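You operate a simulated robot arm through the tools that you are given. There is no shell and no other tool. Be economical: measure what you need, move in short steps, check, and stop when the job is done.

The job below is to be done with a simulated two-armed robot. You get a single attempt, and the scene is never put back.

Task
Stack the 80 mm metal block from the press bench top on top of the 60 mm metal block. Then open the middle drawer of the tool cart, put the green scouring pad in the inside of the middle drawer of the tool cart, then shut the drawer. Then put one of the sensors from the maintenance bench top on top of the brown taped carton on the top of the green bench. Then fetch the orange belt sensor and stand it on the flat yellow filter. Then hold the hand lamp on the top of the plain folding table steady with one hand and flip the hand lamp switch the other way with the other. Then put the steel pot on top of the sprocket on the top of the high belt table. Then pull the top drawer of the tool cart open. Keep to this order. Set down upright: orange belt sensor.

The check looks at the end state, three seconds after you hand in, the way a careful person would. Anything else that was tipped, shoved, dropped, spilled or broken makes it a failure.

Robot
Two 7-joint arms with two-finger parallel grippers on one trunk, on a base that drives. Base frame: it is fixed to the floor where the robot stands at the start and does not move with it; the origin is under the middle of the robot, x ahead of it, y to its left, z up. Readings come in cm, rad, newtons and seconds.
The left shoulder is at the start at [2, 13.8, 122.5], the right one opposite. With the tool pointing down near the work surface each hand reaches from about 10 to 44 cm from the robot's upright axis, wherever it stands, measured 20 degrees to its own side. Places, roughly: flat yellow filter (9x6x3 cm) [140, -900, 70]; green scouring pad (8x5x5 cm) [-40, -740, 90]; hand lamp (6x15x4 cm) [1110, 120, 80]; hand lamp switch [1110, 120, 80]; inside of the middle drawer of the tool cart [130, -670, 60]; metal block [75, 25, 75]; middle drawer of the tool cart [120, -670, 60]; orange belt sensor (3x4x8 cm) [120, -870, 80]; sensor [-50, -750, 100]; sprocket [1175, 250, 125]; steel pot (11x11x11 cm) [1140, 260, 120]; taped carton [150, -1050, 100]; top drawer of the tool cart [120, -670, 80]. Payload 1.57 kg a hand.
Tool frame (each hand has its own): the origin (TCP) lies between the finger pads and is the grasp point; the fingertips stand 3 cm ahead of it; z points along the fingers, y is the line along which they close. Largest opening 8 cm; finger width 1.7, thickness 1.2; the body of the gripper, 4 by 8.2 cm, starts 8 cm behind the TCP.
Orientation is that of the tool frame in the base frame, as a unit quaternion [w, x, y, z]. With the fingers straight down and closing along the base's y, the tool's x points along the base's -x, its y along +y and its z along -z.

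Tools
- The arms move only by the tool apply_moves. It takes "left_series", "right_series" or both (then of equal length, played together; a hand with none holds still); each is a list that holds one entry, the list of rows, each a list of 7 numbers: the shift along the tool's x, y, z in cm, then the turn, a rotation vector about the tool's x, y, z in rad, then the closure, from 0 (fully open) to 1 (shut). In form: [[[tx, ty, tz, rx, ry, rz, hand], ...]]. A call has 1 to 20 rows; each row is the pose to reach, as a shift and turn from the pose commanded when the call began, along the tool's axes at that moment. Each row takes 0.2 s and may step no farther than 5 cm and 0.15 rad from the row before; otherwise, or with a gripper value out of range, the whole call is refused. Where a pose cannot be reached the arm comes as near as it can. A force on the tool above 40 N (or 10 N above the force at the start of the call, whichever is more), or a blocked arm, ends the call early, and 0.2 s more pass. Each finger travels about 4.5 cm/s and halts on what it meets, pressing with about 35 N; the grip force reading is that of the motor and also rises with nothing between the fingers. The clock runs only during rows and for 0.2 s after the last one: add rows that repeat a pose to give the fingers time. It gives the time, the measured TCP pose, the force on the tool (base axes), the opening and the grip force at its end, in the units of the frame above (readings bear some noise), with the torque about the TCP (base axes, N m) and any sound that the robot's microphone picked up, and new pictures: "pictures" is both (left out), scene, wrist or none (wrist: the cameras of the hands that moved).
- Cameras (640 x 400 px; columns grow to the right, rows downward): "scene" is now at [19.17, 1.84, 114.31]; the picture's right is [0.20, -0.98, 0.00], its down [-0.20, -0.04, -0.98] and it looks along [0.96, 0.20, -0.20] (base axes); focal length 214 px, centre (320, 200). "left" rides on the left gripper at [7.2, 0.7, -12.2] in its tool frame; the picture's right is [-0.09, 1.00, 0.00], its down [-0.84, -0.08, -0.54] and it looks along [-0.54, -0.05, 0.84] (tool axes); focal length 238 px, centre (320, 200). "right" rides on the right gripper at [7.2, -0.7, -12.2] in its tool frame; the picture's right is [0.09, 1.00, 0.00], its down [-0.84, 0.08, -0.54] and it looks along [-0.54, 0.05, 0.84] (tool axes); focal length 238 px, centre (320, 200). There is no depth. A picture from a camera that has moved, and an enlarged one, comes with that camera's place and axes in the base frame and with its lens.
- raise_lower(by): slides the trunk up (or, below 0, down) by that many cm; the arms and the scene camera ride with it, the base frame stays. It gives what a move gives, with no picture.
- steer(legs): drives the robot by 1 to 6 legs, each [ahead, left, turn to the left] in cm, cm and rad, along the robot's own axes; the way and the turn of a leg run together, so that a leg with both is an arc; at most 150 cm and 3.142 rad a leg. The arms and the cameras ride along, it lands a little off, and it stops where it bumps. It gives what a move gives, and a new picture of the scene camera.
- turn_head(pan, tilt): turns the head with the scene camera to pan (to the left, within 1.047 rad either way) and tilt (down, from -0.506 to 1.204), counted from straight ahead of the robot. It gives what a move gives, and a new picture of the scene camera.
- close_up(camera, box): a new picture of the part [left, top, right, bottom] of that camera's present view, enlarged. The clock stands still meanwhile.
- close_job(): hands the job in; it is judged then, once.

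Go step by step. Nothing tells you exact positions but the pictures and the camera data: compare them with the known pose of the tool, close in by small moves and look again before you grip or let go. The budget is 207 turns and 260 pictures, counting those below and the enlarged ones. Unless the task says otherwise, let go and move clear before handing in, and close with one line.

The tools are called after "Request:" by a JSON object that holds its "method" and its "body". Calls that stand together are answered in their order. apply_moves: Moves the arms, as the interface text tells. Its arguments: {"type":"object","properties":{"left_series":{"type":"array"},"right_series":{"type":"array"},"pictures":{"type":"string","enum":["both","scene","wrist","none"]}},"required":[]} The other tools are called the same way: raise_lower (by) slides the trunk up or down; steer (legs) drives the base; turn_head (pan, tilt) turns the head that bears the scene camera; close_up (camera, box) takes an enlarged picture of a part of a camera's view; close_job () hands the job in.

At the start:

```text
clock: 0.0
left_tool_pos: [34.99, 31.01, 111.26]
left_tcp_rot: [-0.048, -0.01, 0.999, 0.0]
left_force: [0.2, -0.3, 0.3]
left_moment: [-0.02, -0.02, 0.01]
left_opening: 7.98
left_finger_force: 0.1
right_tool_pos: [38.14, -7.21, 110.93]
right_tcp_rot: [-0.092, 0.002, 0.996, 0.0]
right_force: [-0.3, -0.2, -0.2]
right_moment: [0.05, 0.02, 0.01]
right_opening: 8.01
right_finger_force: 0.0
trunk travel left (down, up): [-60.0, 64.0]
robot x, y, heading: [0.14, 0.14, -0.005]
head pan, tilt: [0.204, 0.204]
```

scene: 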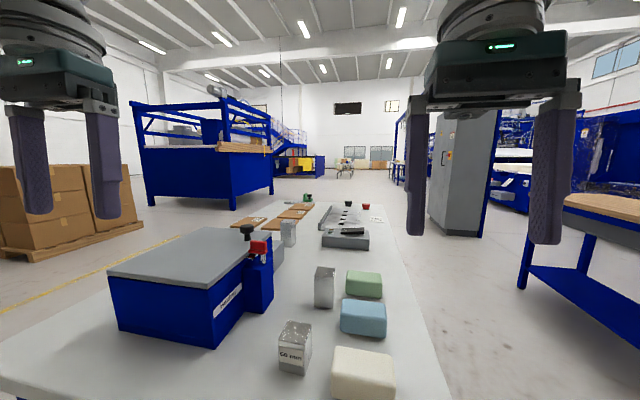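
right: 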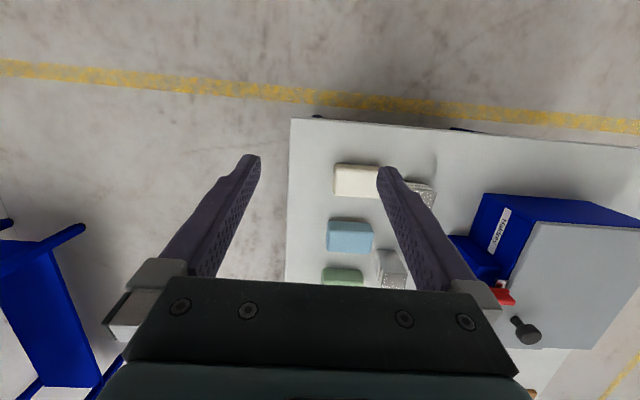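
left: 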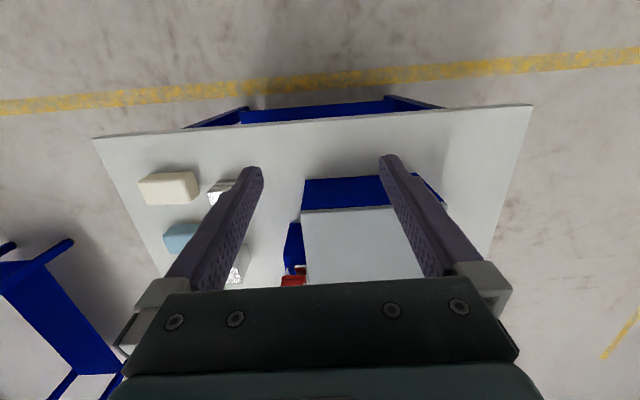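

The press bench is ahead, with metal blocks near the blue box and one of them labelled 60 mm. I'll enlarge the view to read the labels.

Request:
{"method": "close_up", "body": {"camera": "scene", "box": [240, 190, 400, 390]}}

Request:
{"method": "turn_head", "body": {"pan": 0.2, "tilt": 0.7}}

```text
2.00 times, centred on (320, 290) of scene
camera zoom: at [19.17, 1.84, 114.31], right [0.2, -0.98, 0.0], down [-0.2, -0.04, -0.98], along [0.96, 0.2, -0.2], focal length 429 px, centre (320, 20)
```

zoom: 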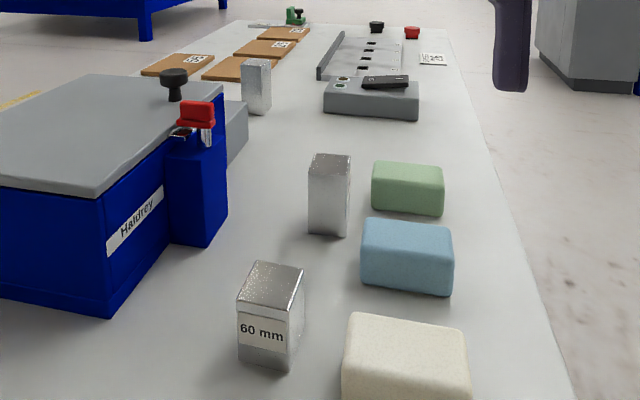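

```text
clock: 0.9
left_tool_pos: [34.96, 31.11, 111.07]
left_tcp_rot: [-0.049, -0.01, 0.999, 0.002]
left_force: [-0.1, -0.3, 0.0]
left_moment: [0.02, -0.01, 0.01]
left_opening: 7.99
left_finger_force: 0.1
right_tool_pos: [38.16, -7.01, 110.78]
right_tcp_rot: [-0.093, 0.002, 0.996, -0.001]
right_force: [-0.2, -0.1, 0.4]
right_moment: [-0.05, 0.03, -0.01]
right_opening: 8.0
right_finger_force: 0.1
trunk travel left (down, up): [-60.0, 64.0]
robot x, y, heading: [0.13, -0.11, -0.0]
head pan, tilt: [0.201, 0.7]
camera scene: at [18.37, 1.64, 109.81], right [0.2, -0.98, 0.0], down [-0.63, -0.13, -0.77], along [0.75, 0.15, -0.64], focal length 214 px, centre (320, 200)
```

scene: 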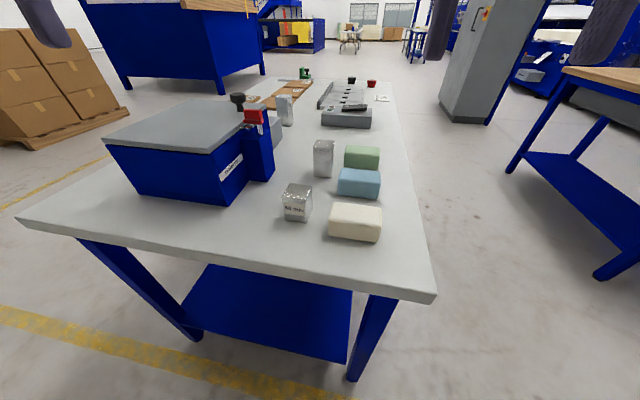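

Three metal blocks stand there; the nearest is 60 mm. I'll enlarge the other two to find the 80 mm one.

Request:
{"method": "close_up", "body": {"camera": "scene", "box": [260, 80, 400, 250]}}

Request:
{"method": "close_up", "body": {"camera": "right", "box": [320, 140, 460, 300]}}

```text
2.35 times, centred on (330, 165) of scene
camera zoom: at [18.37, 1.64, 109.81], right [0.2, -0.98, 0.0], down [-0.63, -0.13, -0.77], along [0.75, 0.15, -0.64], focal length 505 px, centre (296, 282)
```

zoom: 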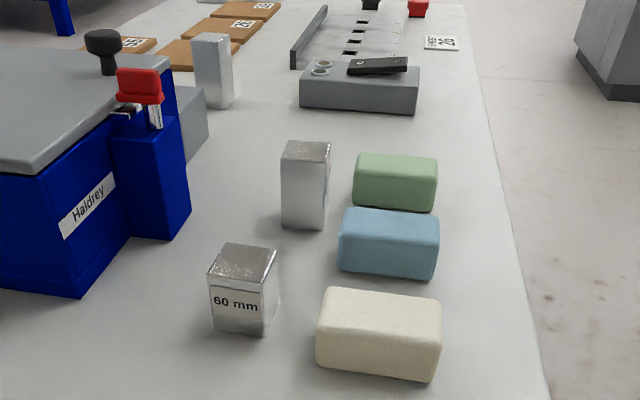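

```text
2.50 times, centred on (390, 220) of right
camera zoom: at [33.4, -7.84, 124.0], right [-0.09, 1.0, 0.02], down [0.92, 0.07, 0.38], along [0.38, 0.05, -0.93], focal length 596 px, centre (145, 150)
```

zoom: 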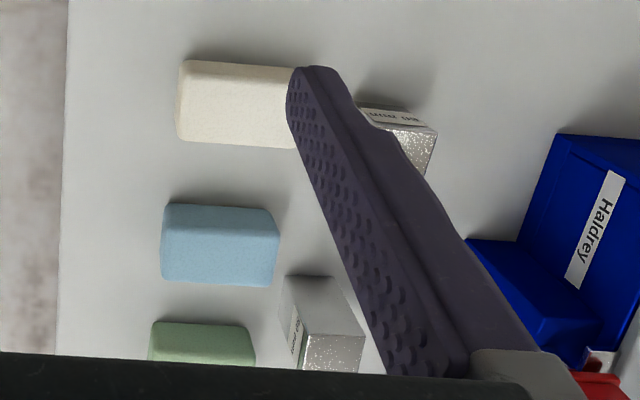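

The middle block measures about 80 mm tall against the 60 mm one. Before driving I'll look down to see how much room the base has in front of the table.

Request:
{"method": "turn_head", "body": {"pan": 0.0, "tilt": 1.2}}

Request:
{"method": "turn_head", "body": {"pan": -0.9, "tilt": 0.5}}

```text
clock: 1.9
left_tool_pos: [34.95, 31.08, 111.28]
left_tcp_rot: [-0.05, -0.009, 0.999, 0.001]
left_force: [-0.4, 0.0, -0.6]
left_moment: [0.0, -0.04, 0.03]
left_opening: 8.0
left_finger_force: 0.0
right_tool_pos: [38.16, -7.0, 110.7]
right_tcp_rot: [-0.094, 0.002, 0.996, 0.0]
right_force: [0.2, -0.2, 0.0]
right_moment: [-0.05, 0.02, -0.04]
right_opening: 8.0
right_finger_force: 0.0
trunk travel left (down, up): [-60.0, 64.0]
robot x, y, heading: [0.04, -0.23, -0.005]
head pan, tilt: [0.0, 1.201]
camera scene: at [15.64, -0.05, 106.21], right [0.0, -1.0, 0.0], down [-0.93, 0.0, -0.36], along [0.36, 0.0, -0.93], focal length 214 px, centre (320, 200)
```

scene: 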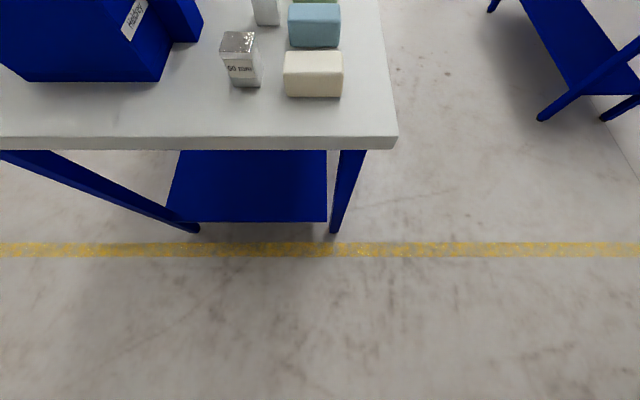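

```text
clock: 3.1
left_tool_pos: [35.14, 30.95, 111.24]
left_tcp_rot: [-0.049, -0.01, 0.999, 0.002]
left_force: [-0.3, -0.1, -0.2]
left_moment: [0.01, 0.01, 0.0]
left_opening: 8.01
left_finger_force: 0.1
right_tool_pos: [38.17, -7.06, 110.66]
right_tcp_rot: [-0.093, 0.002, 0.996, 0.0]
right_force: [0.5, 0.2, 0.0]
right_moment: [0.0, -0.03, 0.03]
right_opening: 7.99
right_finger_force: 0.1
trunk travel left (down, up): [-60.0, 64.0]
robot x, y, heading: [0.02, -0.13, 0.001]
head pan, tilt: [-0.901, 0.499]
camera scene: at [15.7, -7.17, 111.57], right [-0.78, -0.62, 0.0], down [-0.3, 0.38, -0.88], along [0.55, -0.69, -0.48], focal length 214 px, centre (320, 200)
```

scene: 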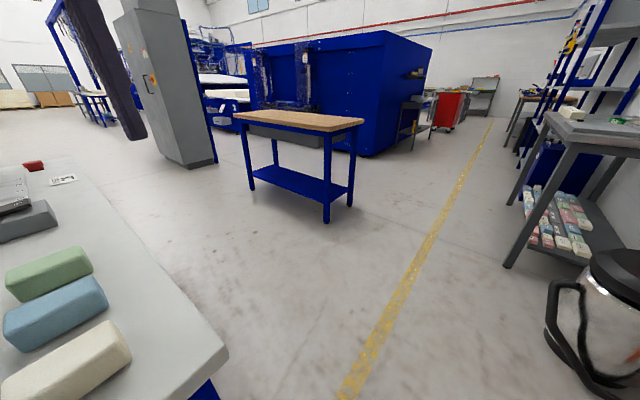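

The base isn't visible and the floor is clear up to the table edge at x≈37. I'll drive forward and use the left hand for the 80 mm block at about (66, 10).

Request:
{"method": "steer", "body": {"legs": [[14, 0, 0], [13, 0, 0]]}}

Request:
{"method": "turn_head", "body": {"pan": 0.1, "tilt": 1.0}}

```text
clock: 5.3
left_tool_pos: [61.79, 31.07, 111.22]
left_tcp_rot: [-0.05, -0.009, 0.999, 0.002]
left_force: [-0.2, 0.6, -0.9]
left_moment: [-0.01, 0.01, 0.01]
left_opening: 7.99
left_finger_force: 0.1
right_tool_pos: [64.8, -7.27, 110.64]
right_tcp_rot: [-0.093, 0.003, 0.996, 0.0]
right_force: [-0.1, 0.2, -0.2]
right_moment: [0.0, 0.01, -0.01]
right_opening: 7.98
right_finger_force: 0.1
trunk travel left (down, up): [-60.0, 64.0]
robot x, y, heading: [26.71, -0.22, -0.001]
head pan, tilt: [-0.901, 0.499]
camera scene: at [42.39, -7.26, 111.57], right [-0.79, -0.62, 0.0], down [-0.3, 0.38, -0.88], along [0.54, -0.69, -0.48], focal length 214 px, centre (320, 200)
```

scene: 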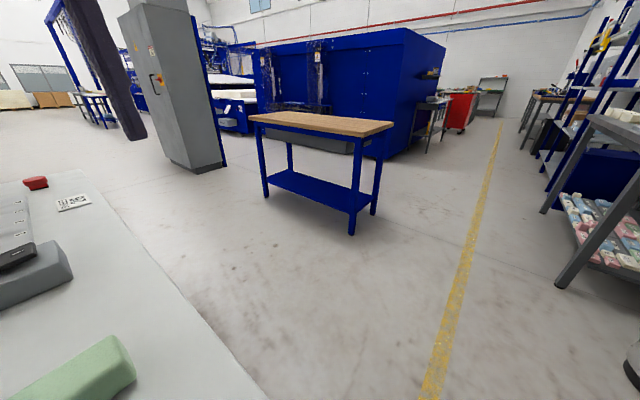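

```text
clock: 6.5
left_tool_pos: [61.71, 30.96, 111.12]
left_tcp_rot: [-0.05, -0.009, 0.999, 0.002]
left_force: [0.3, -0.4, -0.1]
left_moment: [0.01, -0.01, 0.01]
left_opening: 8.01
left_finger_force: 0.0
right_tool_pos: [64.69, -7.25, 110.71]
right_tcp_rot: [-0.094, 0.003, 0.996, -0.001]
right_force: [-0.5, -0.2, 0.3]
right_moment: [0.0, 0.01, -0.03]
right_opening: 7.99
right_finger_force: 0.1
trunk travel left (down, up): [-60.0, 64.0]
robot x, y, heading: [26.91, -0.04, 0.001]
head pan, tilt: [0.099, 1.0]
camera scene: at [43.68, 0.55, 107.46], right [0.1, -1.0, 0.0], down [-0.84, -0.08, -0.54], along [0.54, 0.05, -0.84], focal length 214 px, centre (320, 200)
```

scene: 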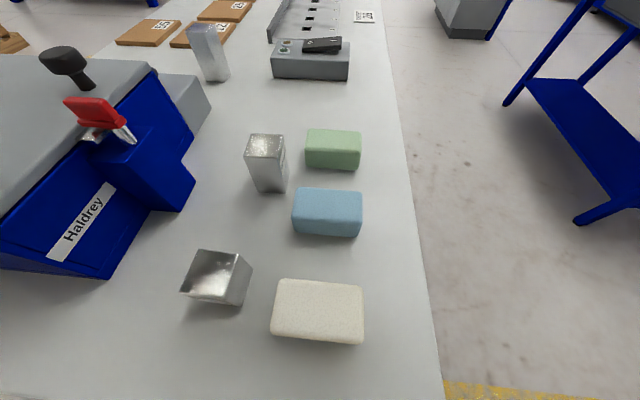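

Triangulating from the two views puts the 80 mm block at about (64.8, 10) with its top at z≈87.3. The 60 mm block is at about (48.1, 11.9) with its top at 85.8, and the table is at about 79.5. I'll bring the left hand over the 80 mm block.

Request:
{"method": "apply_moves", "body": {"left_series": [[[-0.8, -4.2, 1.7, 0, -0.05, 0, 0], [-1.6, -8.4, 3.4, 0, -0.1, 0, 0], [-2.4, -12.6, 5.1, 0, -0.1, 0, 0], [-3.2, -16.8, 6.8, 0, -0.1, 0, 0], [-4, -21, 8.6, 0, -0.1, 0, 0], [-4, -21, 8.6, 0, -0.1, 0, 0]]]}}

```text
clock: 7.9
left_tool_pos: [65.13, 9.9, 102.1]
left_tcp_rot: [0.001, -0.008, 1.0, 0.002]
left_force: [0.1, -0.6, -0.8]
left_moment: [0.02, -0.03, -0.03]
left_opening: 8.0
left_finger_force: 0.2
right_tool_pos: [64.89, -7.26, 110.68]
right_tcp_rot: [-0.093, 0.003, 0.996, 0.0]
right_force: [-0.2, 0.6, 0.3]
right_moment: [-0.02, 0.0, -0.04]
right_opening: 8.02
right_finger_force: 0.1
trunk travel left (down, up): [-60.0, 64.0]
robot x, y, heading: [26.84, -0.13, -0.001]
head pan, tilt: [0.099, 1.0]
camera scene: at [43.68, 0.56, 107.46], right [0.1, -1.0, 0.0], down [-0.84, -0.08, -0.54], along [0.54, 0.05, -0.84], focal length 214 px, centre (320, 200)
camera left: at [57.99, 10.51, 114.34], right [0.07, 1.0, 0.0], down [0.84, -0.06, 0.54], along [0.54, -0.04, -0.84], focal length 238 px, centre (320, 200)
```

scene: 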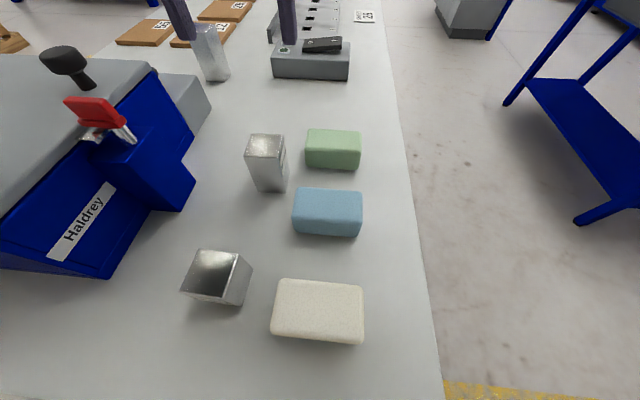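
left: 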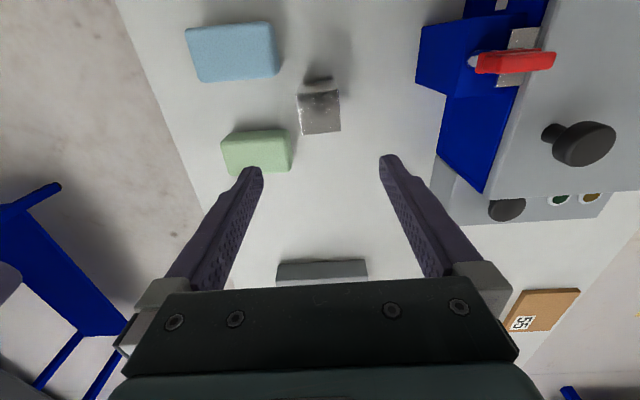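

The left wrist view puts the 80 mm block's top centre at about (64.1, 10). I'll lower onto it with the fingers open and check.

Request:
{"method": "apply_moves", "body": {"left_series": [[[0.5, 0.1, 4.2, 0, 0, 0, 0], [1.0, 0.1, 8.4, 0, 0, 0, 0], [1.0, 0.1, 12.6, 0, 0, 0, 0], [1.0, 0.1, 16.6, 0, 0, 0, 0], [1.0, 0.1, 16.6, 0, 0, 0, 0]]]}}

```text
clock: 9.1
left_tool_pos: [64.42, 10.3, 85.47]
left_tcp_rot: [0.002, -0.008, 1.0, 0.003]
left_force: [0.3, 0.1, 0.3]
left_moment: [0.01, -0.03, -0.02]
left_opening: 8.01
left_finger_force: 0.0
right_tool_pos: [64.8, -7.24, 110.73]
right_tcp_rot: [-0.093, 0.003, 0.996, 0.001]
right_force: [-0.3, 0.5, 1.0]
right_moment: [0.03, 0.02, 0.0]
right_opening: 7.99
right_finger_force: 0.0
trunk travel left (down, up): [-60.0, 64.0]
robot x, y, heading: [26.3, 0.09, -0.003]
head pan, tilt: [0.099, 1.0]
camera scene: at [43.68, 0.56, 107.46], right [0.1, -1.0, 0.0], down [-0.84, -0.08, -0.54], along [0.54, 0.05, -0.84], focal length 214 px, centre (320, 200)
camera left: at [57.21, 10.82, 97.76], right [0.08, 1.0, 0.0], down [0.84, -0.07, 0.54], along [0.54, -0.04, -0.84], focal length 238 px, centre (320, 200)
```

scene: 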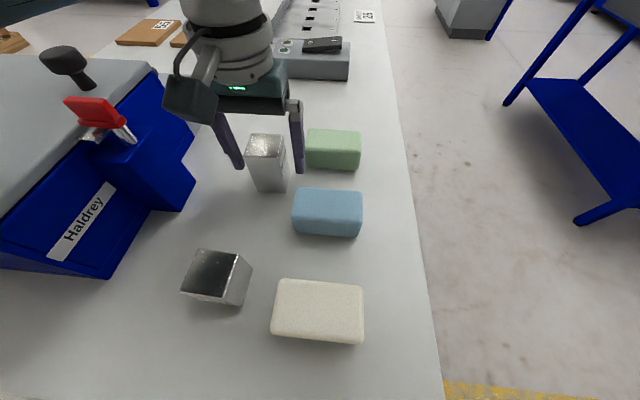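
left: 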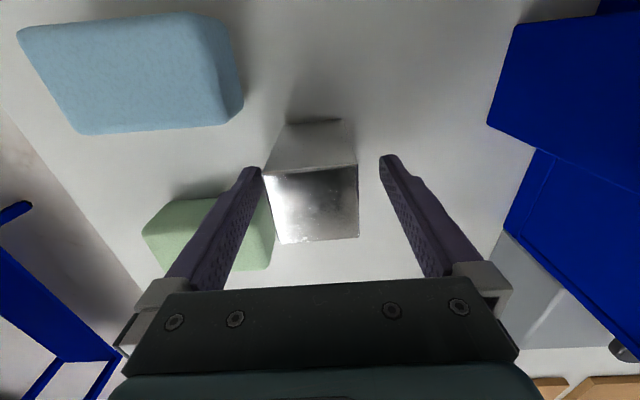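

The block sits between the fingers, slightly toward the right one. I'll shift 0.3 cm and close.

Request:
{"method": "apply_moves", "body": {"left_series": [[[0, -0.35, 0, 0, 0, 0, 0], [0, -0.35, 0, 0, 0, 0, 0.4], [0, -0.35, 0, 0, 0, 0, 0.7], [0, -0.35, 0, 0, 0, 0, 1], [0, -0.35, 0, 0, 0, 0, 1], [0, -0.35, 0, 0, 0, 0, 1]]], "pictures": "wrist"}}

```text
clock: 10.5
left_tool_pos: [64.36, 9.71, 85.74]
left_tcp_rot: [0.001, -0.008, 1.0, 0.002]
left_force: [-0.5, 1.4, 0.5]
left_moment: [-0.01, -0.04, 0.02]
left_opening: 4.5
left_finger_force: 35.0
right_tool_pos: [64.73, -7.17, 110.71]
right_tcp_rot: [-0.094, 0.004, 0.996, 0.001]
right_force: [0.2, 0.5, -0.7]
right_moment: [-0.02, 0.01, 0.01]
right_opening: 7.98
right_finger_force: 0.0
trunk travel left (down, up): [-60.0, 64.0]
robot x, y, heading: [26.65, -0.07, -0.002]
head pan, tilt: [0.099, 1.0]
camera left: at [57.17, 10.43, 97.83], right [0.08, 1.0, 0.0], down [0.84, -0.07, 0.54], along [0.54, -0.04, -0.84], focal length 238 px, centre (320, 200)
```

left: 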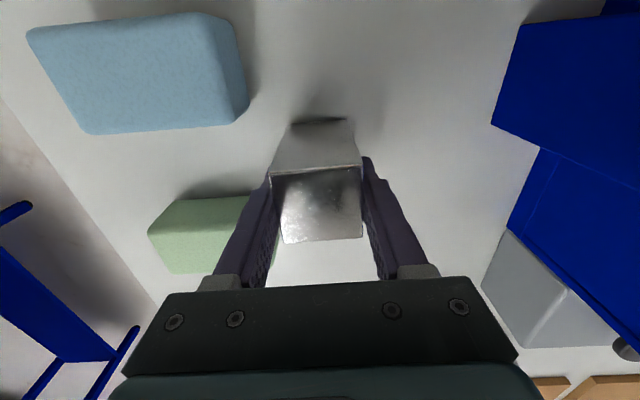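

Gripped at 4.5 cm opening. I'll lift 9 cm and carry the block back over the 60 mm block.

Request:
{"method": "apply_moves", "body": {"left_series": [[[0, 0, -4.5, 0, 0, 0, 1], [0, 0, -9, 0, 0, 0, 1], [3, 0.4, -11, 0, 0, 0, 1], [7, 1, -11, 0, 0, 0, 1], [11, 1.6, -11, 0, 0, 0, 1], [14, 2, -11, 0, 0, 0, 1], [16.3, 2.2, -11, 0, 0, 0, 1], [16.3, 2.2, -11, 0, 0, 0, 1]]]}}

```text
clock: 12.3
left_tool_pos: [47.85, 11.76, 96.66]
left_tcp_rot: [0.0, -0.009, 1.0, 0.002]
left_force: [-0.2, 0.0, -4.0]
left_moment: [-0.01, -0.01, 0.03]
left_opening: 4.5
left_finger_force: 35.0
right_tool_pos: [64.93, -7.19, 110.77]
right_tcp_rot: [-0.093, 0.002, 0.996, 0.0]
right_force: [0.4, 0.1, 0.4]
right_moment: [0.01, 0.0, -0.01]
right_opening: 7.97
right_finger_force: 0.0
trunk travel left (down, up): [-60.0, 64.0]
robot x, y, heading: [26.34, -0.16, -0.003]
head pan, tilt: [0.099, 1.0]
camera scene: at [43.66, 0.55, 107.46], right [0.1, -1.0, 0.0], down [-0.84, -0.08, -0.54], along [0.54, 0.05, -0.84], focal length 214 px, centre (320, 200)
camera left: at [40.65, 12.28, 108.92], right [0.08, 1.0, 0.0], down [0.84, -0.07, 0.54], along [0.54, -0.04, -0.84], focal length 238 px, centre (320, 200)
```

scene: 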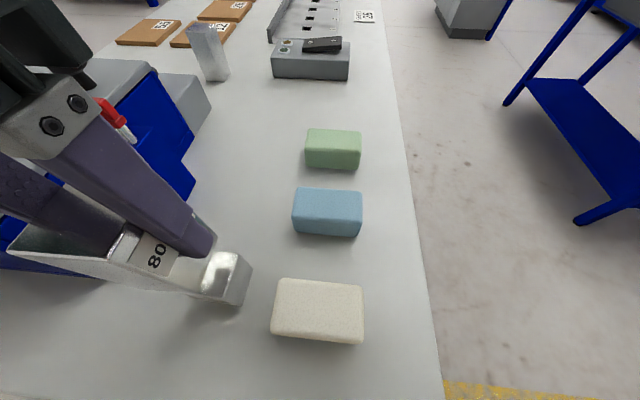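
left: 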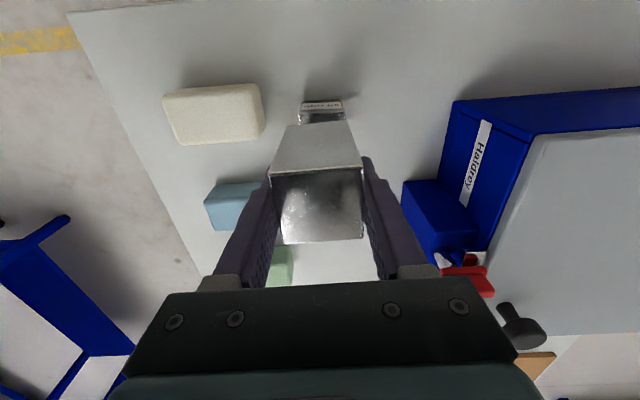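

The held block reads 80, and it hovers almost exactly over the 60 mm block. I'll shift 0.25 cm left and lower until contact.

Request:
{"method": "apply_moves", "body": {"left_series": [[[0, 0.25, 1.5, 0, 0, 0, 1], [0, 0.25, 3, 0, 0, 0, 1], [0, 0.25, 3.8, 0, 0, 0, 1], [0, 0.25, 4.2, 0, 0, 0, 1], [0, 0.25, 4.5, 0, 0, 0, 1], [0, 0.25, 4.8, 0, 0, 0, 1], [0, 0.25, 5.1, 0, 0, 0, 1]]]}}

```text
clock: 13.9
left_tool_pos: [47.92, 11.94, 91.55]
left_tcp_rot: [0.0, -0.007, 1.0, 0.001]
left_force: [-3.3, 1.4, 14.2]
left_moment: [-0.25, 0.33, -0.03]
left_opening: 4.46
left_finger_force: 34.7
right_tool_pos: [64.75, -7.21, 110.75]
right_tcp_rot: [-0.094, 0.003, 0.996, 0.0]
right_force: [0.0, 0.3, 0.6]
right_moment: [0.02, 0.0, -0.01]
right_opening: 8.01
right_finger_force: 0.1
trunk travel left (down, up): [-60.0, 64.0]
robot x, y, heading: [26.71, 0.0, -0.003]
head pan, tilt: [0.099, 1.0]
camera scene: at [43.66, 0.6, 107.5], right [0.1, -1.0, 0.0], down [-0.84, -0.08, -0.54], along [0.54, 0.05, -0.84], focal length 214 px, centre (320, 200)
camera left: at [40.71, 12.58, 103.8], right [0.08, 1.0, 0.0], down [0.84, -0.07, 0.54], along [0.54, -0.04, -0.84], focal length 238 px, centre (320, 200)
```

scene: 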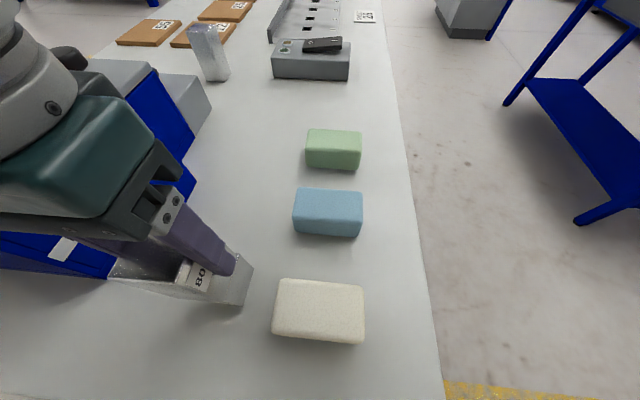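
left: 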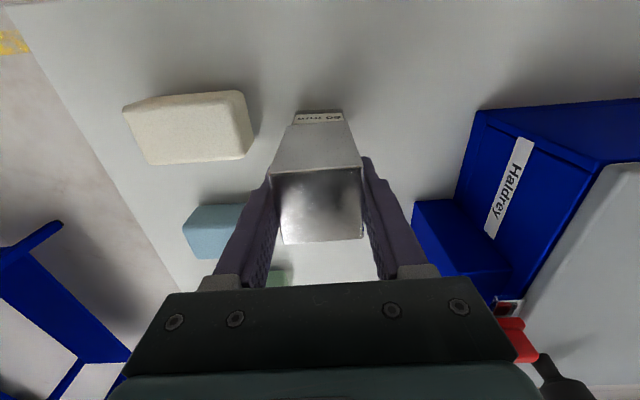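

The block is in contact and well aligned. I'll release and lift clear.

Request:
{"method": "apply_moves", "body": {"left_series": [[[0, 0, -0.2, 0, 0, 0, 1], [0, 0, -0.2, 0, 0, 0, 0.3], [0, 0, -0.2, 0, 0, 0, 0], [0, 0, -0.2, 0, 0, 0, 0], [0, 0, -0.2, 0, 0, 0, 0], [0, 0, -4, 0, 0, 0, 0], [0, 0, -8.5, 0, 0, 0, 0], [0, 0, -13, 0, 0, 0, 0], [0, 0, -17, 0, 0, 0, 0]]]}}

```text
clock: 16.1
left_tool_pos: [46.4, 12.7, 106.2]
left_tcp_rot: [-0.042, 0.001, 0.998, 0.047]
left_force: [1.1, -0.5, 0.9]
left_moment: [-0.01, -0.01, -0.03]
left_opening: 8.0
left_finger_force: 0.1
right_tool_pos: [64.85, -7.2, 110.67]
right_tcp_rot: [-0.093, 0.002, 0.996, -0.001]
right_force: [-0.5, -0.4, -0.3]
right_moment: [0.0, -0.02, -0.04]
right_opening: 7.99
right_finger_force: 0.0
trunk travel left (down, up): [-60.0, 64.0]
robot x, y, heading: [26.63, -0.19, -0.002]
head pan, tilt: [0.099, 1.0]
stopped in row 9 (left hand): the arm was blocked; the commanded pose is now the measured one
camera scene: at [43.67, 0.56, 107.46], right [0.1, -1.0, 0.0], down [-0.84, -0.08, -0.54], along [0.54, 0.05, -0.84], focal length 214 px, centre (320, 200)
camera left: at [40.28, 12.28, 119.14], right [0.1, 0.99, 0.09], down [0.88, -0.13, 0.46], along [0.47, 0.03, -0.88], focal length 238 px, centre (320, 200)
```

scene: 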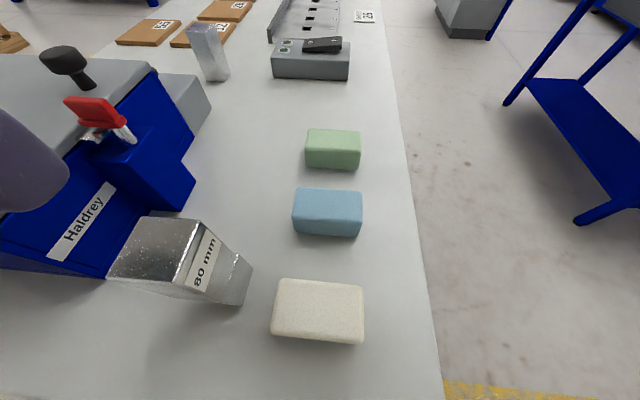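
left: 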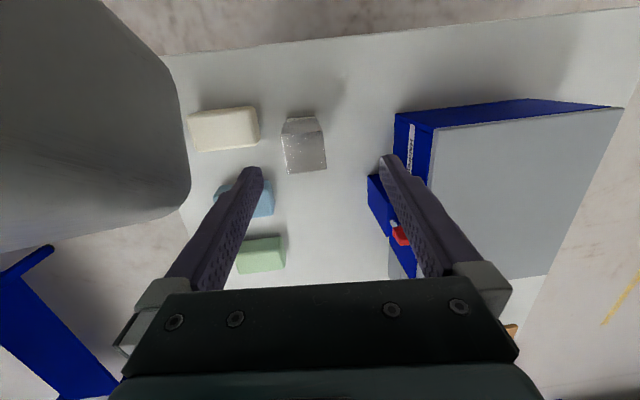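

The 80 mm block is stacked cleanly. Next I'll raise the trunk a little, back away from the bench, turn right and look for a way south.

Request:
{"method": "raise_lower", "body": {"by": 6}}

Request:
{"method": "steer", "body": {"legs": [[-30, 0, 0], [-20, 0, 0], [0, 0, -1.571]]}}

Request:
{"method": "turn_head", "body": {"pan": 0.0, "tilt": 0.35}}

Request:
{"method": "turn_head", "body": {"pan": -0.9, "tilt": 0.35}}

```text
clock: 17.1
left_tool_pos: [46.49, 12.71, 112.46]
left_tcp_rot: [-0.042, 0.001, 0.998, 0.047]
left_force: [-0.2, -0.2, -0.5]
left_moment: [-0.01, -0.01, 0.05]
left_opening: 8.01
left_finger_force: 0.1
right_tool_pos: [64.79, -7.24, 116.63]
right_tcp_rot: [-0.093, 0.004, 0.996, 0.0]
right_force: [0.3, -0.3, 0.2]
right_moment: [-0.03, -0.01, -0.02]
right_opening: 8.01
right_finger_force: 0.2
trunk travel left (down, up): [-66.0, 58.0]
robot x, y, heading: [26.63, 0.08, -0.006]
head pan, tilt: [0.099, 1.0]
```

```text
clock: 24.2
left_tool_pos: [-10.17, -19.29, 112.42]
left_tcp_rot: [0.002, 0.698, 0.713, 0.063]
left_force: [0.5, 0.5, 0.2]
left_moment: [0.0, 0.02, -0.02]
left_opening: 8.02
left_finger_force: 0.1
right_tool_pos: [-29.75, -38.27, 116.69]
right_tcp_rot: [-0.068, 0.699, 0.709, 0.064]
right_force: [-0.3, -0.2, -0.6]
right_moment: [-0.01, -0.01, 0.02]
right_opening: 7.97
right_finger_force: 0.1
trunk travel left (down, up): [-66.0, 58.0]
robot x, y, heading: [-23.35, -0.14, -1.547]
head pan, tilt: [0.099, 1.0]
camera scene: at [-22.35, -16.87, 113.46], right [-0.99, -0.12, 0.0], down [-0.1, 0.84, -0.54], along [0.06, -0.54, -0.84], focal length 214 px, centre (320, 200)
```

scene: 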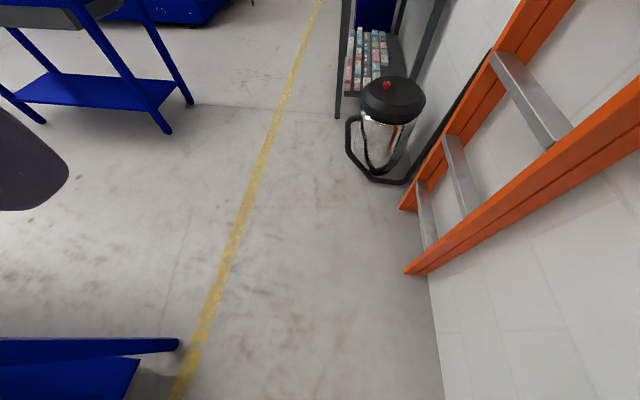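

```text
clock: 25.2
left_tool_pos: [-10.25, -19.14, 112.35]
left_tcp_rot: [0.002, 0.699, 0.712, 0.065]
left_force: [-0.4, -1.9, 0.0]
left_moment: [0.09, -0.01, 0.1]
left_opening: 8.01
left_finger_force: 0.1
right_tool_pos: [-29.72, -38.17, 116.63]
right_tcp_rot: [-0.067, 0.699, 0.709, 0.065]
right_force: [0.2, 0.0, -0.1]
right_moment: [0.02, 0.02, 0.02]
right_opening: 7.96
right_finger_force: 0.0
trunk travel left (down, up): [-66.0, 58.0]
robot x, y, heading: [-23.55, 0.49, -1.55]
head pan, tilt: [0.0, 0.351]
camera scene: at [-22.95, -19.26, 118.93], right [-1.0, -0.02, 0.0], down [-0.01, 0.34, -0.94], along [0.02, -0.94, -0.34], focal length 214 px, centre (320, 200)
```

scene: 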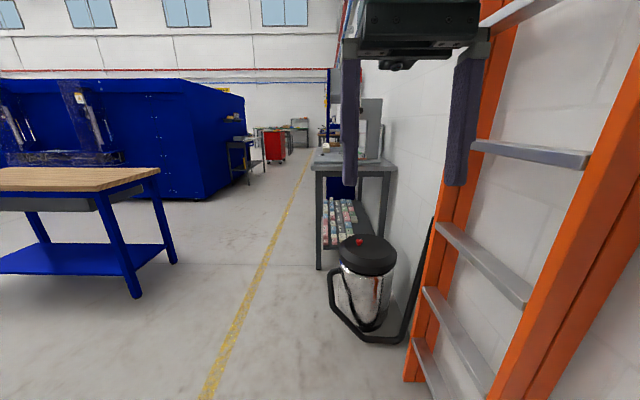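

```text
clock: 26.4
left_tool_pos: [-10.2, -19.33, 112.34]
left_tcp_rot: [0.003, 0.698, 0.713, 0.064]
left_force: [-0.4, 0.3, -0.1]
left_moment: [-0.01, -0.03, 0.0]
left_opening: 8.01
left_finger_force: 0.1
right_tool_pos: [-29.84, -38.2, 116.65]
right_tcp_rot: [-0.067, 0.699, 0.709, 0.065]
right_force: [-0.1, -0.1, -0.3]
right_moment: [-0.02, -0.02, -0.03]
right_opening: 8.02
right_finger_force: 0.0
trunk travel left (down, up): [-66.0, 58.0]
robot x, y, heading: [-23.57, 0.07, -1.55]
head pan, tilt: [-0.901, 0.351]
camera scene: at [-30.36, -15.89, 118.94], right [-0.64, 0.77, 0.0], down [0.26, 0.22, -0.94], along [-0.72, -0.6, -0.34], focal length 214 px, centre (320, 200)
```

scene: 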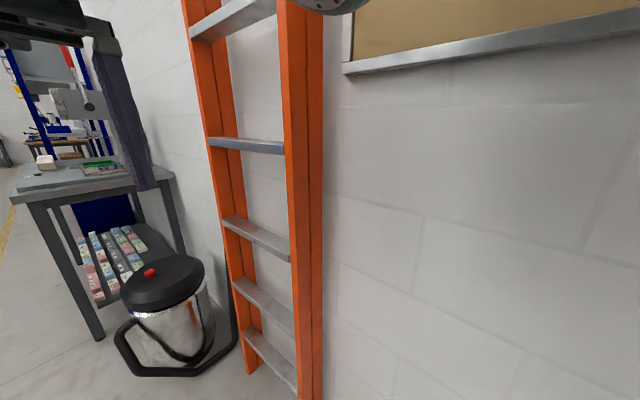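

The red cart is down the aisle, about 6.5 m south. The lane along x≈50 is clear between the wood table (x>115) and the grey bench (x<-15), so I'll drive it.

Request:
{"method": "turn_head", "body": {"pan": 0.0, "tilt": 0.35}}

Request:
{"method": "steer", "body": {"legs": [[50, 0, -0.02], [75, 72, 0], [150, 0, 0], [150, 0, 0]]}}

```text
clock: 27.6
left_tool_pos: [-10.21, -19.32, 112.26]
left_tcp_rot: [0.003, 0.699, 0.713, 0.064]
left_force: [7.1, 5.5, -0.7]
left_moment: [-0.36, 0.6, -0.28]
left_opening: 7.35
left_finger_force: 0.2
right_tool_pos: [-29.73, -38.19, 116.67]
right_tcp_rot: [-0.067, 0.699, 0.709, 0.065]
right_force: [0.0, -0.4, 0.1]
right_moment: [0.01, -0.03, 0.02]
right_opening: 8.0
right_finger_force: 0.0
trunk travel left (down, up): [-66.0, 58.0]
robot x, y, heading: [-23.46, 0.04, -1.555]
head pan, tilt: [0.0, 0.351]
camera scene: at [-23.15, -19.27, 118.94], right [-1.0, 0.0, 0.0], down [0.0, 0.34, -0.94], along [0.0, -0.94, -0.34], focal length 214 px, centre (320, 200)
```

scene: 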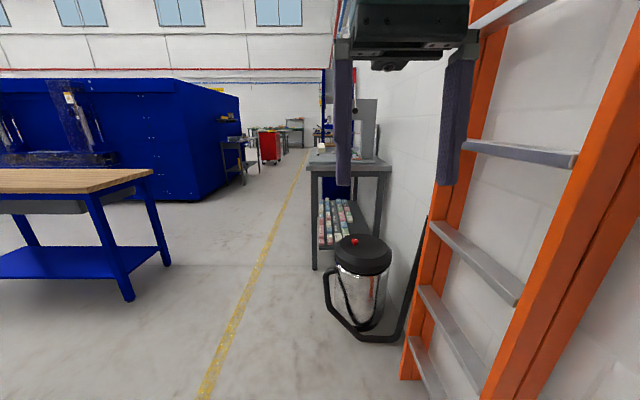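

```text
clock: 29.7
left_tool_pos: [-9.11, -48.78, 112.11]
left_tcp_rot: [0.005, 0.706, 0.704, 0.07]
left_force: [7.5, 0.1, 1.8]
left_moment: [0.0, 0.74, -0.01]
left_opening: 7.32
left_finger_force: 0.1
right_tool_pos: [-29.32, -67.24, 116.24]
right_tcp_rot: [-0.067, 0.706, 0.701, 0.071]
right_force: [-0.2, 0.0, -0.6]
right_moment: [-0.03, 0.01, 0.0]
right_opening: 8.0
right_finger_force: 0.0
trunk travel left (down, up): [-66.0, 58.0]
robot x, y, heading: [-22.02, -29.66, -1.574]
head pan, tilt: [0.0, 0.351]
stopped in leg 1: the robot was blocked; the commanded pose is now the measured one
camera scene: at [-22.14, -48.5, 118.65], right [-1.0, 0.02, -0.01], down [0.01, 0.35, -0.94], along [-0.01, -0.94, -0.35], focal length 214 px, centre (320, 200)
```

scene: 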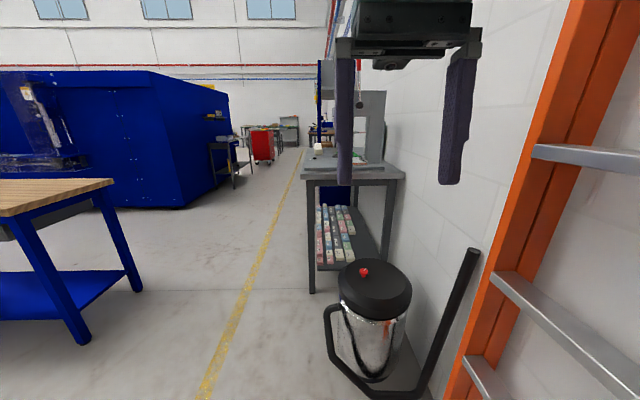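

The drive stopped about 30 cm in, probably against the ladder on the right, and my left fingers also touch the head. I'll move the left arm outward, back off to the left, and carry on.

Request:
{"method": "apply_moves", "body": {"left_series": [[[-2, 3, 0, 0, 0, 0, 0], [-5, 6, 0, 0, 0, 0, 0], [-9, 8, 0, 0, 0, 0, 0], [-12, 10, 0, 0, 0, 0, 0]]], "pictures": "none"}}

Request:
{"method": "steer", "body": {"legs": [[-4, 30, 0]]}}

```text
clock: 30.7
left_tool_pos: [0.84, -60.89, 112.18]
left_tcp_rot: [0.005, 0.706, 0.705, 0.068]
left_force: [-0.7, -0.6, 0.2]
left_moment: [0.01, 0.02, -0.02]
left_opening: 8.02
left_finger_force: 0.0
right_tool_pos: [-29.14, -67.06, 116.41]
right_tcp_rot: [-0.067, 0.705, 0.702, 0.072]
right_force: [0.0, 0.2, 0.0]
right_moment: [-0.01, -0.01, 0.02]
right_opening: 8.01
right_finger_force: 0.0
trunk travel left (down, up): [-66.0, 58.0]
robot x, y, heading: [-22.65, -30.03, -1.575]
head pan, tilt: [0.0, 0.351]
```

```text
clock: 32.7
left_tool_pos: [29.61, -57.53, 112.27]
left_tcp_rot: [0.004, 0.707, 0.704, 0.065]
left_force: [-0.5, 0.1, -0.5]
left_moment: [0.01, 0.01, 0.0]
left_opening: 7.97
left_finger_force: 0.0
right_tool_pos: [-0.32, -63.85, 116.57]
right_tcp_rot: [-0.066, 0.708, 0.7, 0.067]
right_force: [-0.3, 1.1, 0.8]
right_moment: [-0.03, -0.02, 0.0]
right_opening: 7.97
right_finger_force: 0.1
trunk travel left (down, up): [-66.0, 58.0]
robot x, y, heading: [6.88, -25.64, -1.58]
head pan, tilt: [0.0, 0.351]
camera scene: at [6.95, -45.14, 118.94], right [-1.0, 0.01, 0.0], down [0.0, 0.34, -0.94], along [-0.01, -0.94, -0.34], focal length 214 px, centre (320, 200)
```

scene: 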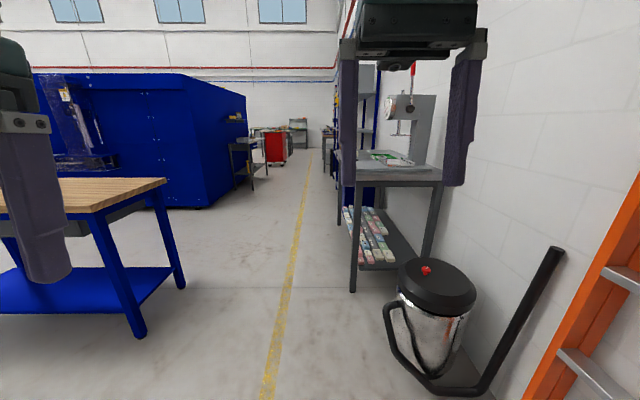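

That freed it. I'll angle into the lane and drive south.

Request:
{"method": "steer", "body": {"legs": [[60, 43, 0.01], [150, 0, 0], [150, 0, 0], [100, 0, 0]]}}

```text
clock: 55.6
left_tool_pos: [74.69, -517.98, 112.17]
left_tcp_rot: [0.004, 0.708, 0.703, 0.064]
left_force: [0.3, 0.5, 0.8]
left_moment: [0.02, 0.04, -0.01]
left_opening: 8.0
left_finger_force: 0.2
right_tool_pos: [44.76, -524.19, 116.65]
right_tcp_rot: [-0.067, 0.708, 0.7, 0.066]
right_force: [0.1, 0.4, 0.3]
right_moment: [0.01, -0.04, -0.02]
right_opening: 7.99
right_finger_force: 0.1
trunk travel left (down, up): [-66.0, 58.0]
robot x, y, heading: [51.88, -485.88, -1.58]
head pan, tilt: [0.0, 0.351]
camera scene: at [52.05, -505.52, 118.94], right [-1.0, 0.01, 0.0], down [0.0, 0.34, -0.94], along [-0.01, -0.94, -0.34], focal length 214 px, centre (320, 200)
```

scene: 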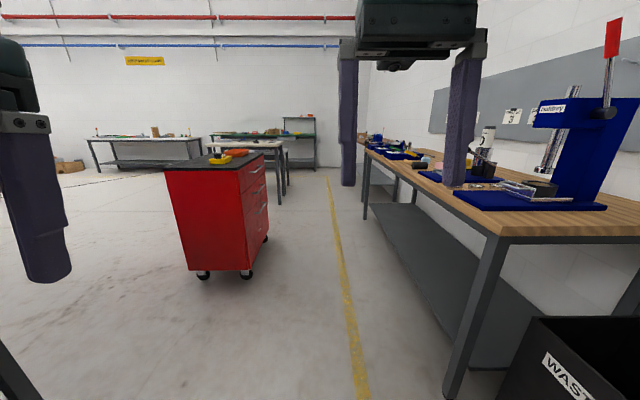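

The red cart is ahead-left with its drawers facing the aisle (-x), and the maintenance bench is on the right. I'll enlarge both.

Request:
{"method": "close_up", "body": {"camera": "scene", "box": [150, 130, 310, 290]}}

Request:
{"method": "steer", "body": {"legs": [[110, -10, 0.01]]}}

Request:
{"method": "turn_head", "body": {"pan": -0.6, "tilt": 0.4}}

Request:
{"method": "turn_head", "body": {"pan": 0.8, "tilt": 0.6}}

```text
2.50 times, centred on (230, 210) of scene
camera zoom: at [52.05, -505.52, 118.94], right [-1.0, 0.01, 0.0], down [0.0, 0.34, -0.94], along [-0.01, -0.94, -0.34], focal length 536 px, centre (545, 175)
```

zoom: 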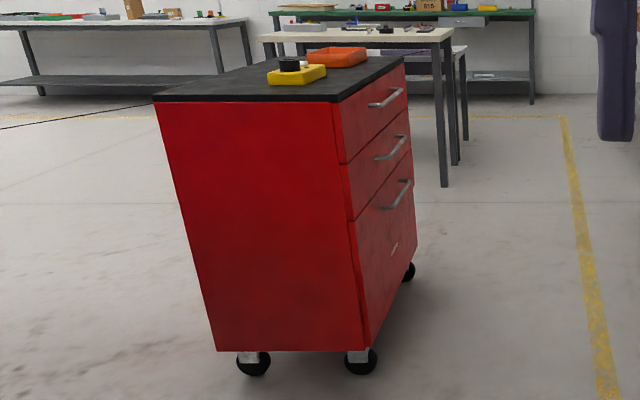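

```text
clock: 61.3
left_tool_pos: [63.0, -629.3, 112.24]
left_tcp_rot: [0.005, 0.71, 0.701, 0.064]
left_force: [-0.9, 0.2, 0.3]
left_moment: [0.01, -0.03, 0.04]
left_opening: 8.03
left_finger_force: 0.1
right_tool_pos: [33.0, -635.2, 116.64]
right_tcp_rot: [-0.066, 0.71, 0.698, 0.066]
right_force: [0.2, -0.2, 0.2]
right_moment: [-0.03, -0.03, -0.03]
right_opening: 8.0
right_finger_force: 0.0
trunk travel left (down, up): [-66.0, 58.0]
robot x, y, heading: [40.31, -597.29, -1.584]
head pan, tilt: [0.0, 0.351]
camera scene: at [40.45, -616.68, 118.94], right [-1.0, 0.01, 0.0], down [0.01, 0.34, -0.94], along [-0.01, -0.94, -0.34], focal length 214 px, centre (320, 200)
```

scene: 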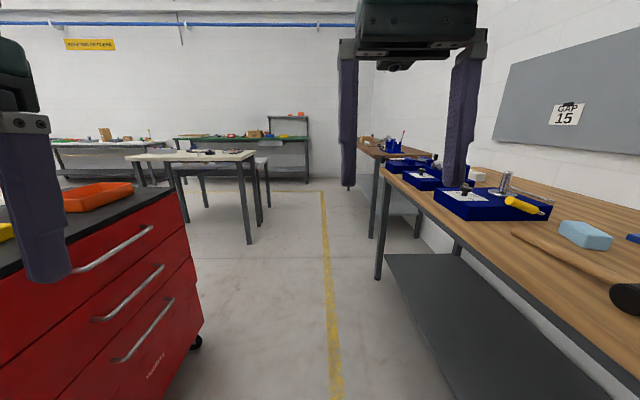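

```text
clock: 62.3
left_tool_pos: [63.08, -629.24, 112.29]
left_tcp_rot: [0.004, 0.709, 0.702, 0.065]
left_force: [-0.4, 0.2, 0.4]
left_moment: [-0.04, 0.0, 0.01]
left_opening: 7.98
left_finger_force: 0.0
right_tool_pos: [33.09, -635.22, 116.64]
right_tcp_rot: [-0.067, 0.71, 0.698, 0.067]
right_force: [0.2, 0.6, -0.6]
right_moment: [0.0, 0.0, 0.01]
right_opening: 8.03
right_finger_force: 0.1
trunk travel left (down, up): [-66.0, 58.0]
robot x, y, heading: [40.87, -597.72, -1.582]
head pan, tilt: [-0.6, 0.4]
camera scene: at [35.25, -614.94, 118.49], right [-0.82, 0.58, 0.0], down [0.22, 0.32, -0.92], along [-0.53, -0.75, -0.39], focal length 214 px, centre (320, 200)
```

scene: 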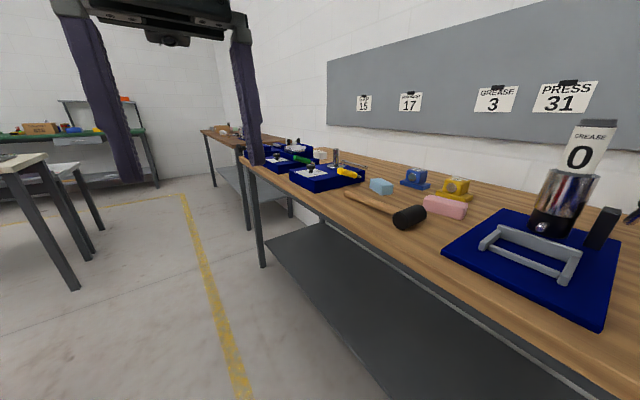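

```text
clock: 63.9
left_tool_pos: [63.08, -629.36, 112.2]
left_tcp_rot: [0.004, 0.709, 0.702, 0.065]
left_force: [-0.1, -0.1, 0.2]
left_moment: [-0.02, -0.01, 0.0]
left_opening: 7.99
left_finger_force: 0.1
right_tool_pos: [32.97, -635.27, 116.67]
right_tcp_rot: [-0.067, 0.711, 0.697, 0.068]
right_force: [-0.3, 0.0, -0.7]
right_moment: [0.01, 0.06, 0.02]
right_opening: 7.99
right_finger_force: 0.0
trunk travel left (down, up): [-66.0, 58.0]
robot x, y, heading: [40.73, -598.0, -1.589]
head pan, tilt: [0.799, 0.6]
camera scene: at [46.82, -613.63, 116.66], right [-0.71, -0.71, 0.0], down [-0.4, 0.4, -0.83], along [0.58, -0.58, -0.56], focal length 214 px, centre (320, 200)
```

scene: 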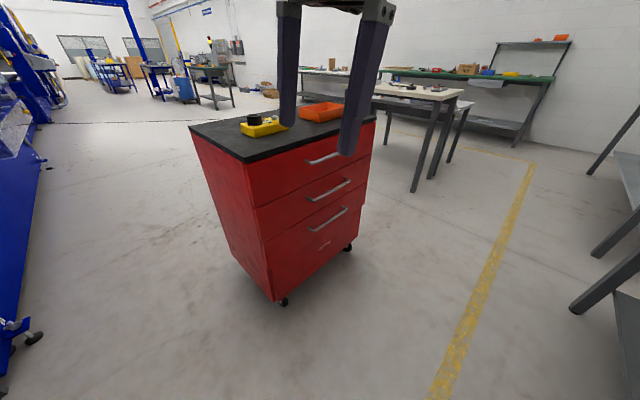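

The cart's front is at x≈109 with the middle handle near (105, -678, 64). I'll move further along to find the green pad and the sensors on the bench.

Request:
{"method": "steer", "body": {"legs": [[85, 12, 0.01]]}}

Request:
{"method": "turn_head", "body": {"pan": -0.9, "tilt": 0.4}}

```text
clock: 68.4
left_tool_pos: [74.52, -714.41, 112.13]
left_tcp_rot: [0.004, 0.706, 0.705, 0.064]
left_force: [0.4, -1.0, 0.1]
left_moment: [-0.01, 0.03, 0.01]
left_opening: 8.01
left_finger_force: 0.0
right_tool_pos: [44.66, -720.92, 116.62]
right_tcp_rot: [-0.068, 0.706, 0.702, 0.066]
right_force: [0.4, 0.8, -0.5]
right_moment: [-0.01, 0.01, -0.01]
right_opening: 7.99
right_finger_force: 0.0
trunk travel left (down, up): [-66.0, 58.0]
robot x, y, heading: [51.69, -682.62, -1.578]
head pan, tilt: [0.799, 0.6]
camera scene: at [58.26, -699.03, 116.66], right [-0.7, -0.71, 0.0], down [-0.4, 0.4, -0.83], along [0.59, -0.58, -0.56], focal length 214 px, centre (320, 200)
```

scene: 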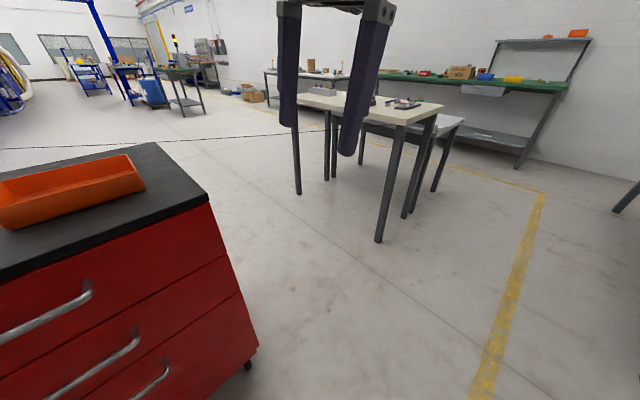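

```text
clock: 70.2
left_tool_pos: [74.58, -714.56, 112.21]
left_tcp_rot: [0.005, 0.706, 0.706, 0.065]
left_force: [-0.6, 0.2, -0.1]
left_moment: [0.03, 0.02, -0.04]
left_opening: 8.02
left_finger_force: 0.0
right_tool_pos: [44.68, -720.82, 116.71]
right_tcp_rot: [-0.067, 0.706, 0.702, 0.066]
right_force: [0.0, 0.2, 0.5]
right_moment: [0.02, 0.03, 0.0]
right_opening: 7.99
right_finger_force: 0.0
trunk travel left (down, up): [-66.0, 58.0]
robot x, y, heading: [51.91, -683.02, -1.579]
head pan, tilt: [-0.901, 0.4]
camera scene: at [44.67, -698.58, 118.49], right [-0.62, 0.79, 0.0], down [0.31, 0.24, -0.92], along [-0.72, -0.57, -0.39], focal length 214 px, centre (320, 200)
```

scene: 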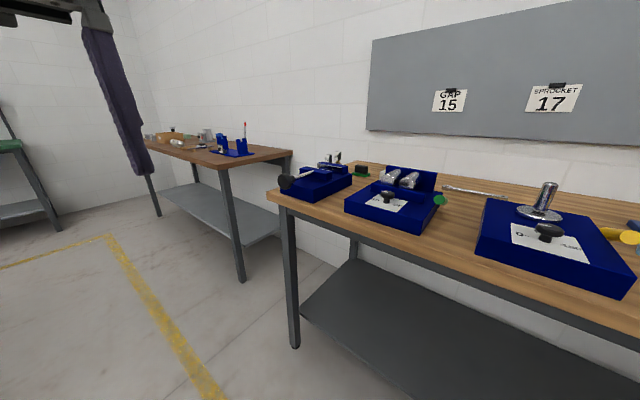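

I expect the green pad and sensors around column 360, row 170. I'll enlarge that part.

Request:
{"method": "close_up", "body": {"camera": "scene", "box": [270, 130, 470, 250]}}

Request:
{"method": "close_up", "body": {"camera": "scene", "box": [310, 140, 400, 200]}}

```text
3.20 times, centred on (370, 190) of scene
camera zoom: at [44.67, -698.58, 118.49], right [-0.62, 0.79, 0.0], down [0.31, 0.24, -0.92], along [-0.72, -0.57, -0.39], focal length 686 px, centre (160, 232)
```

zoom: 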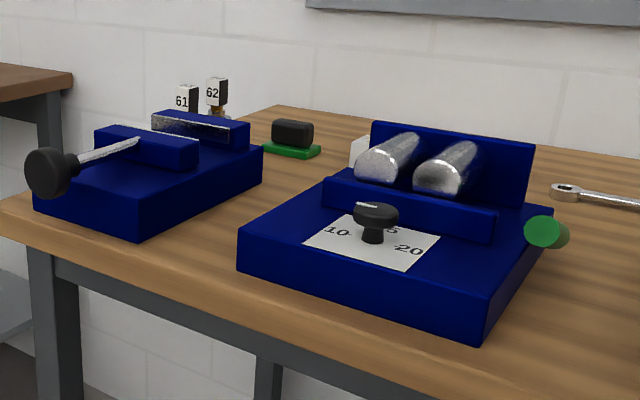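

```text
6.67 times, centred on (355, 170) of scene
camera zoom: at [44.67, -698.58, 118.49], right [-0.62, 0.79, 0.0], down [0.31, 0.24, -0.92], along [-0.72, -0.57, -0.39], focal length 1430 px, centre (87, 400)
```

zoom: 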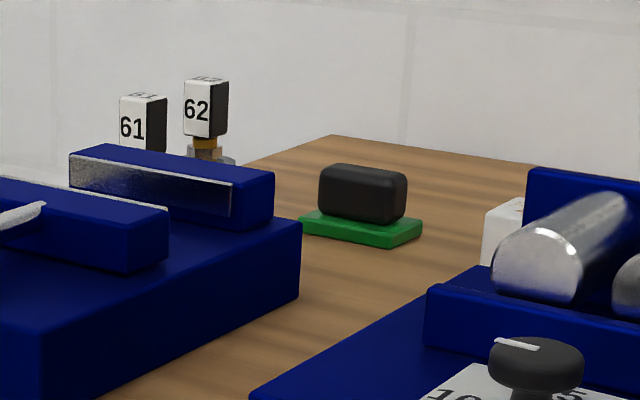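

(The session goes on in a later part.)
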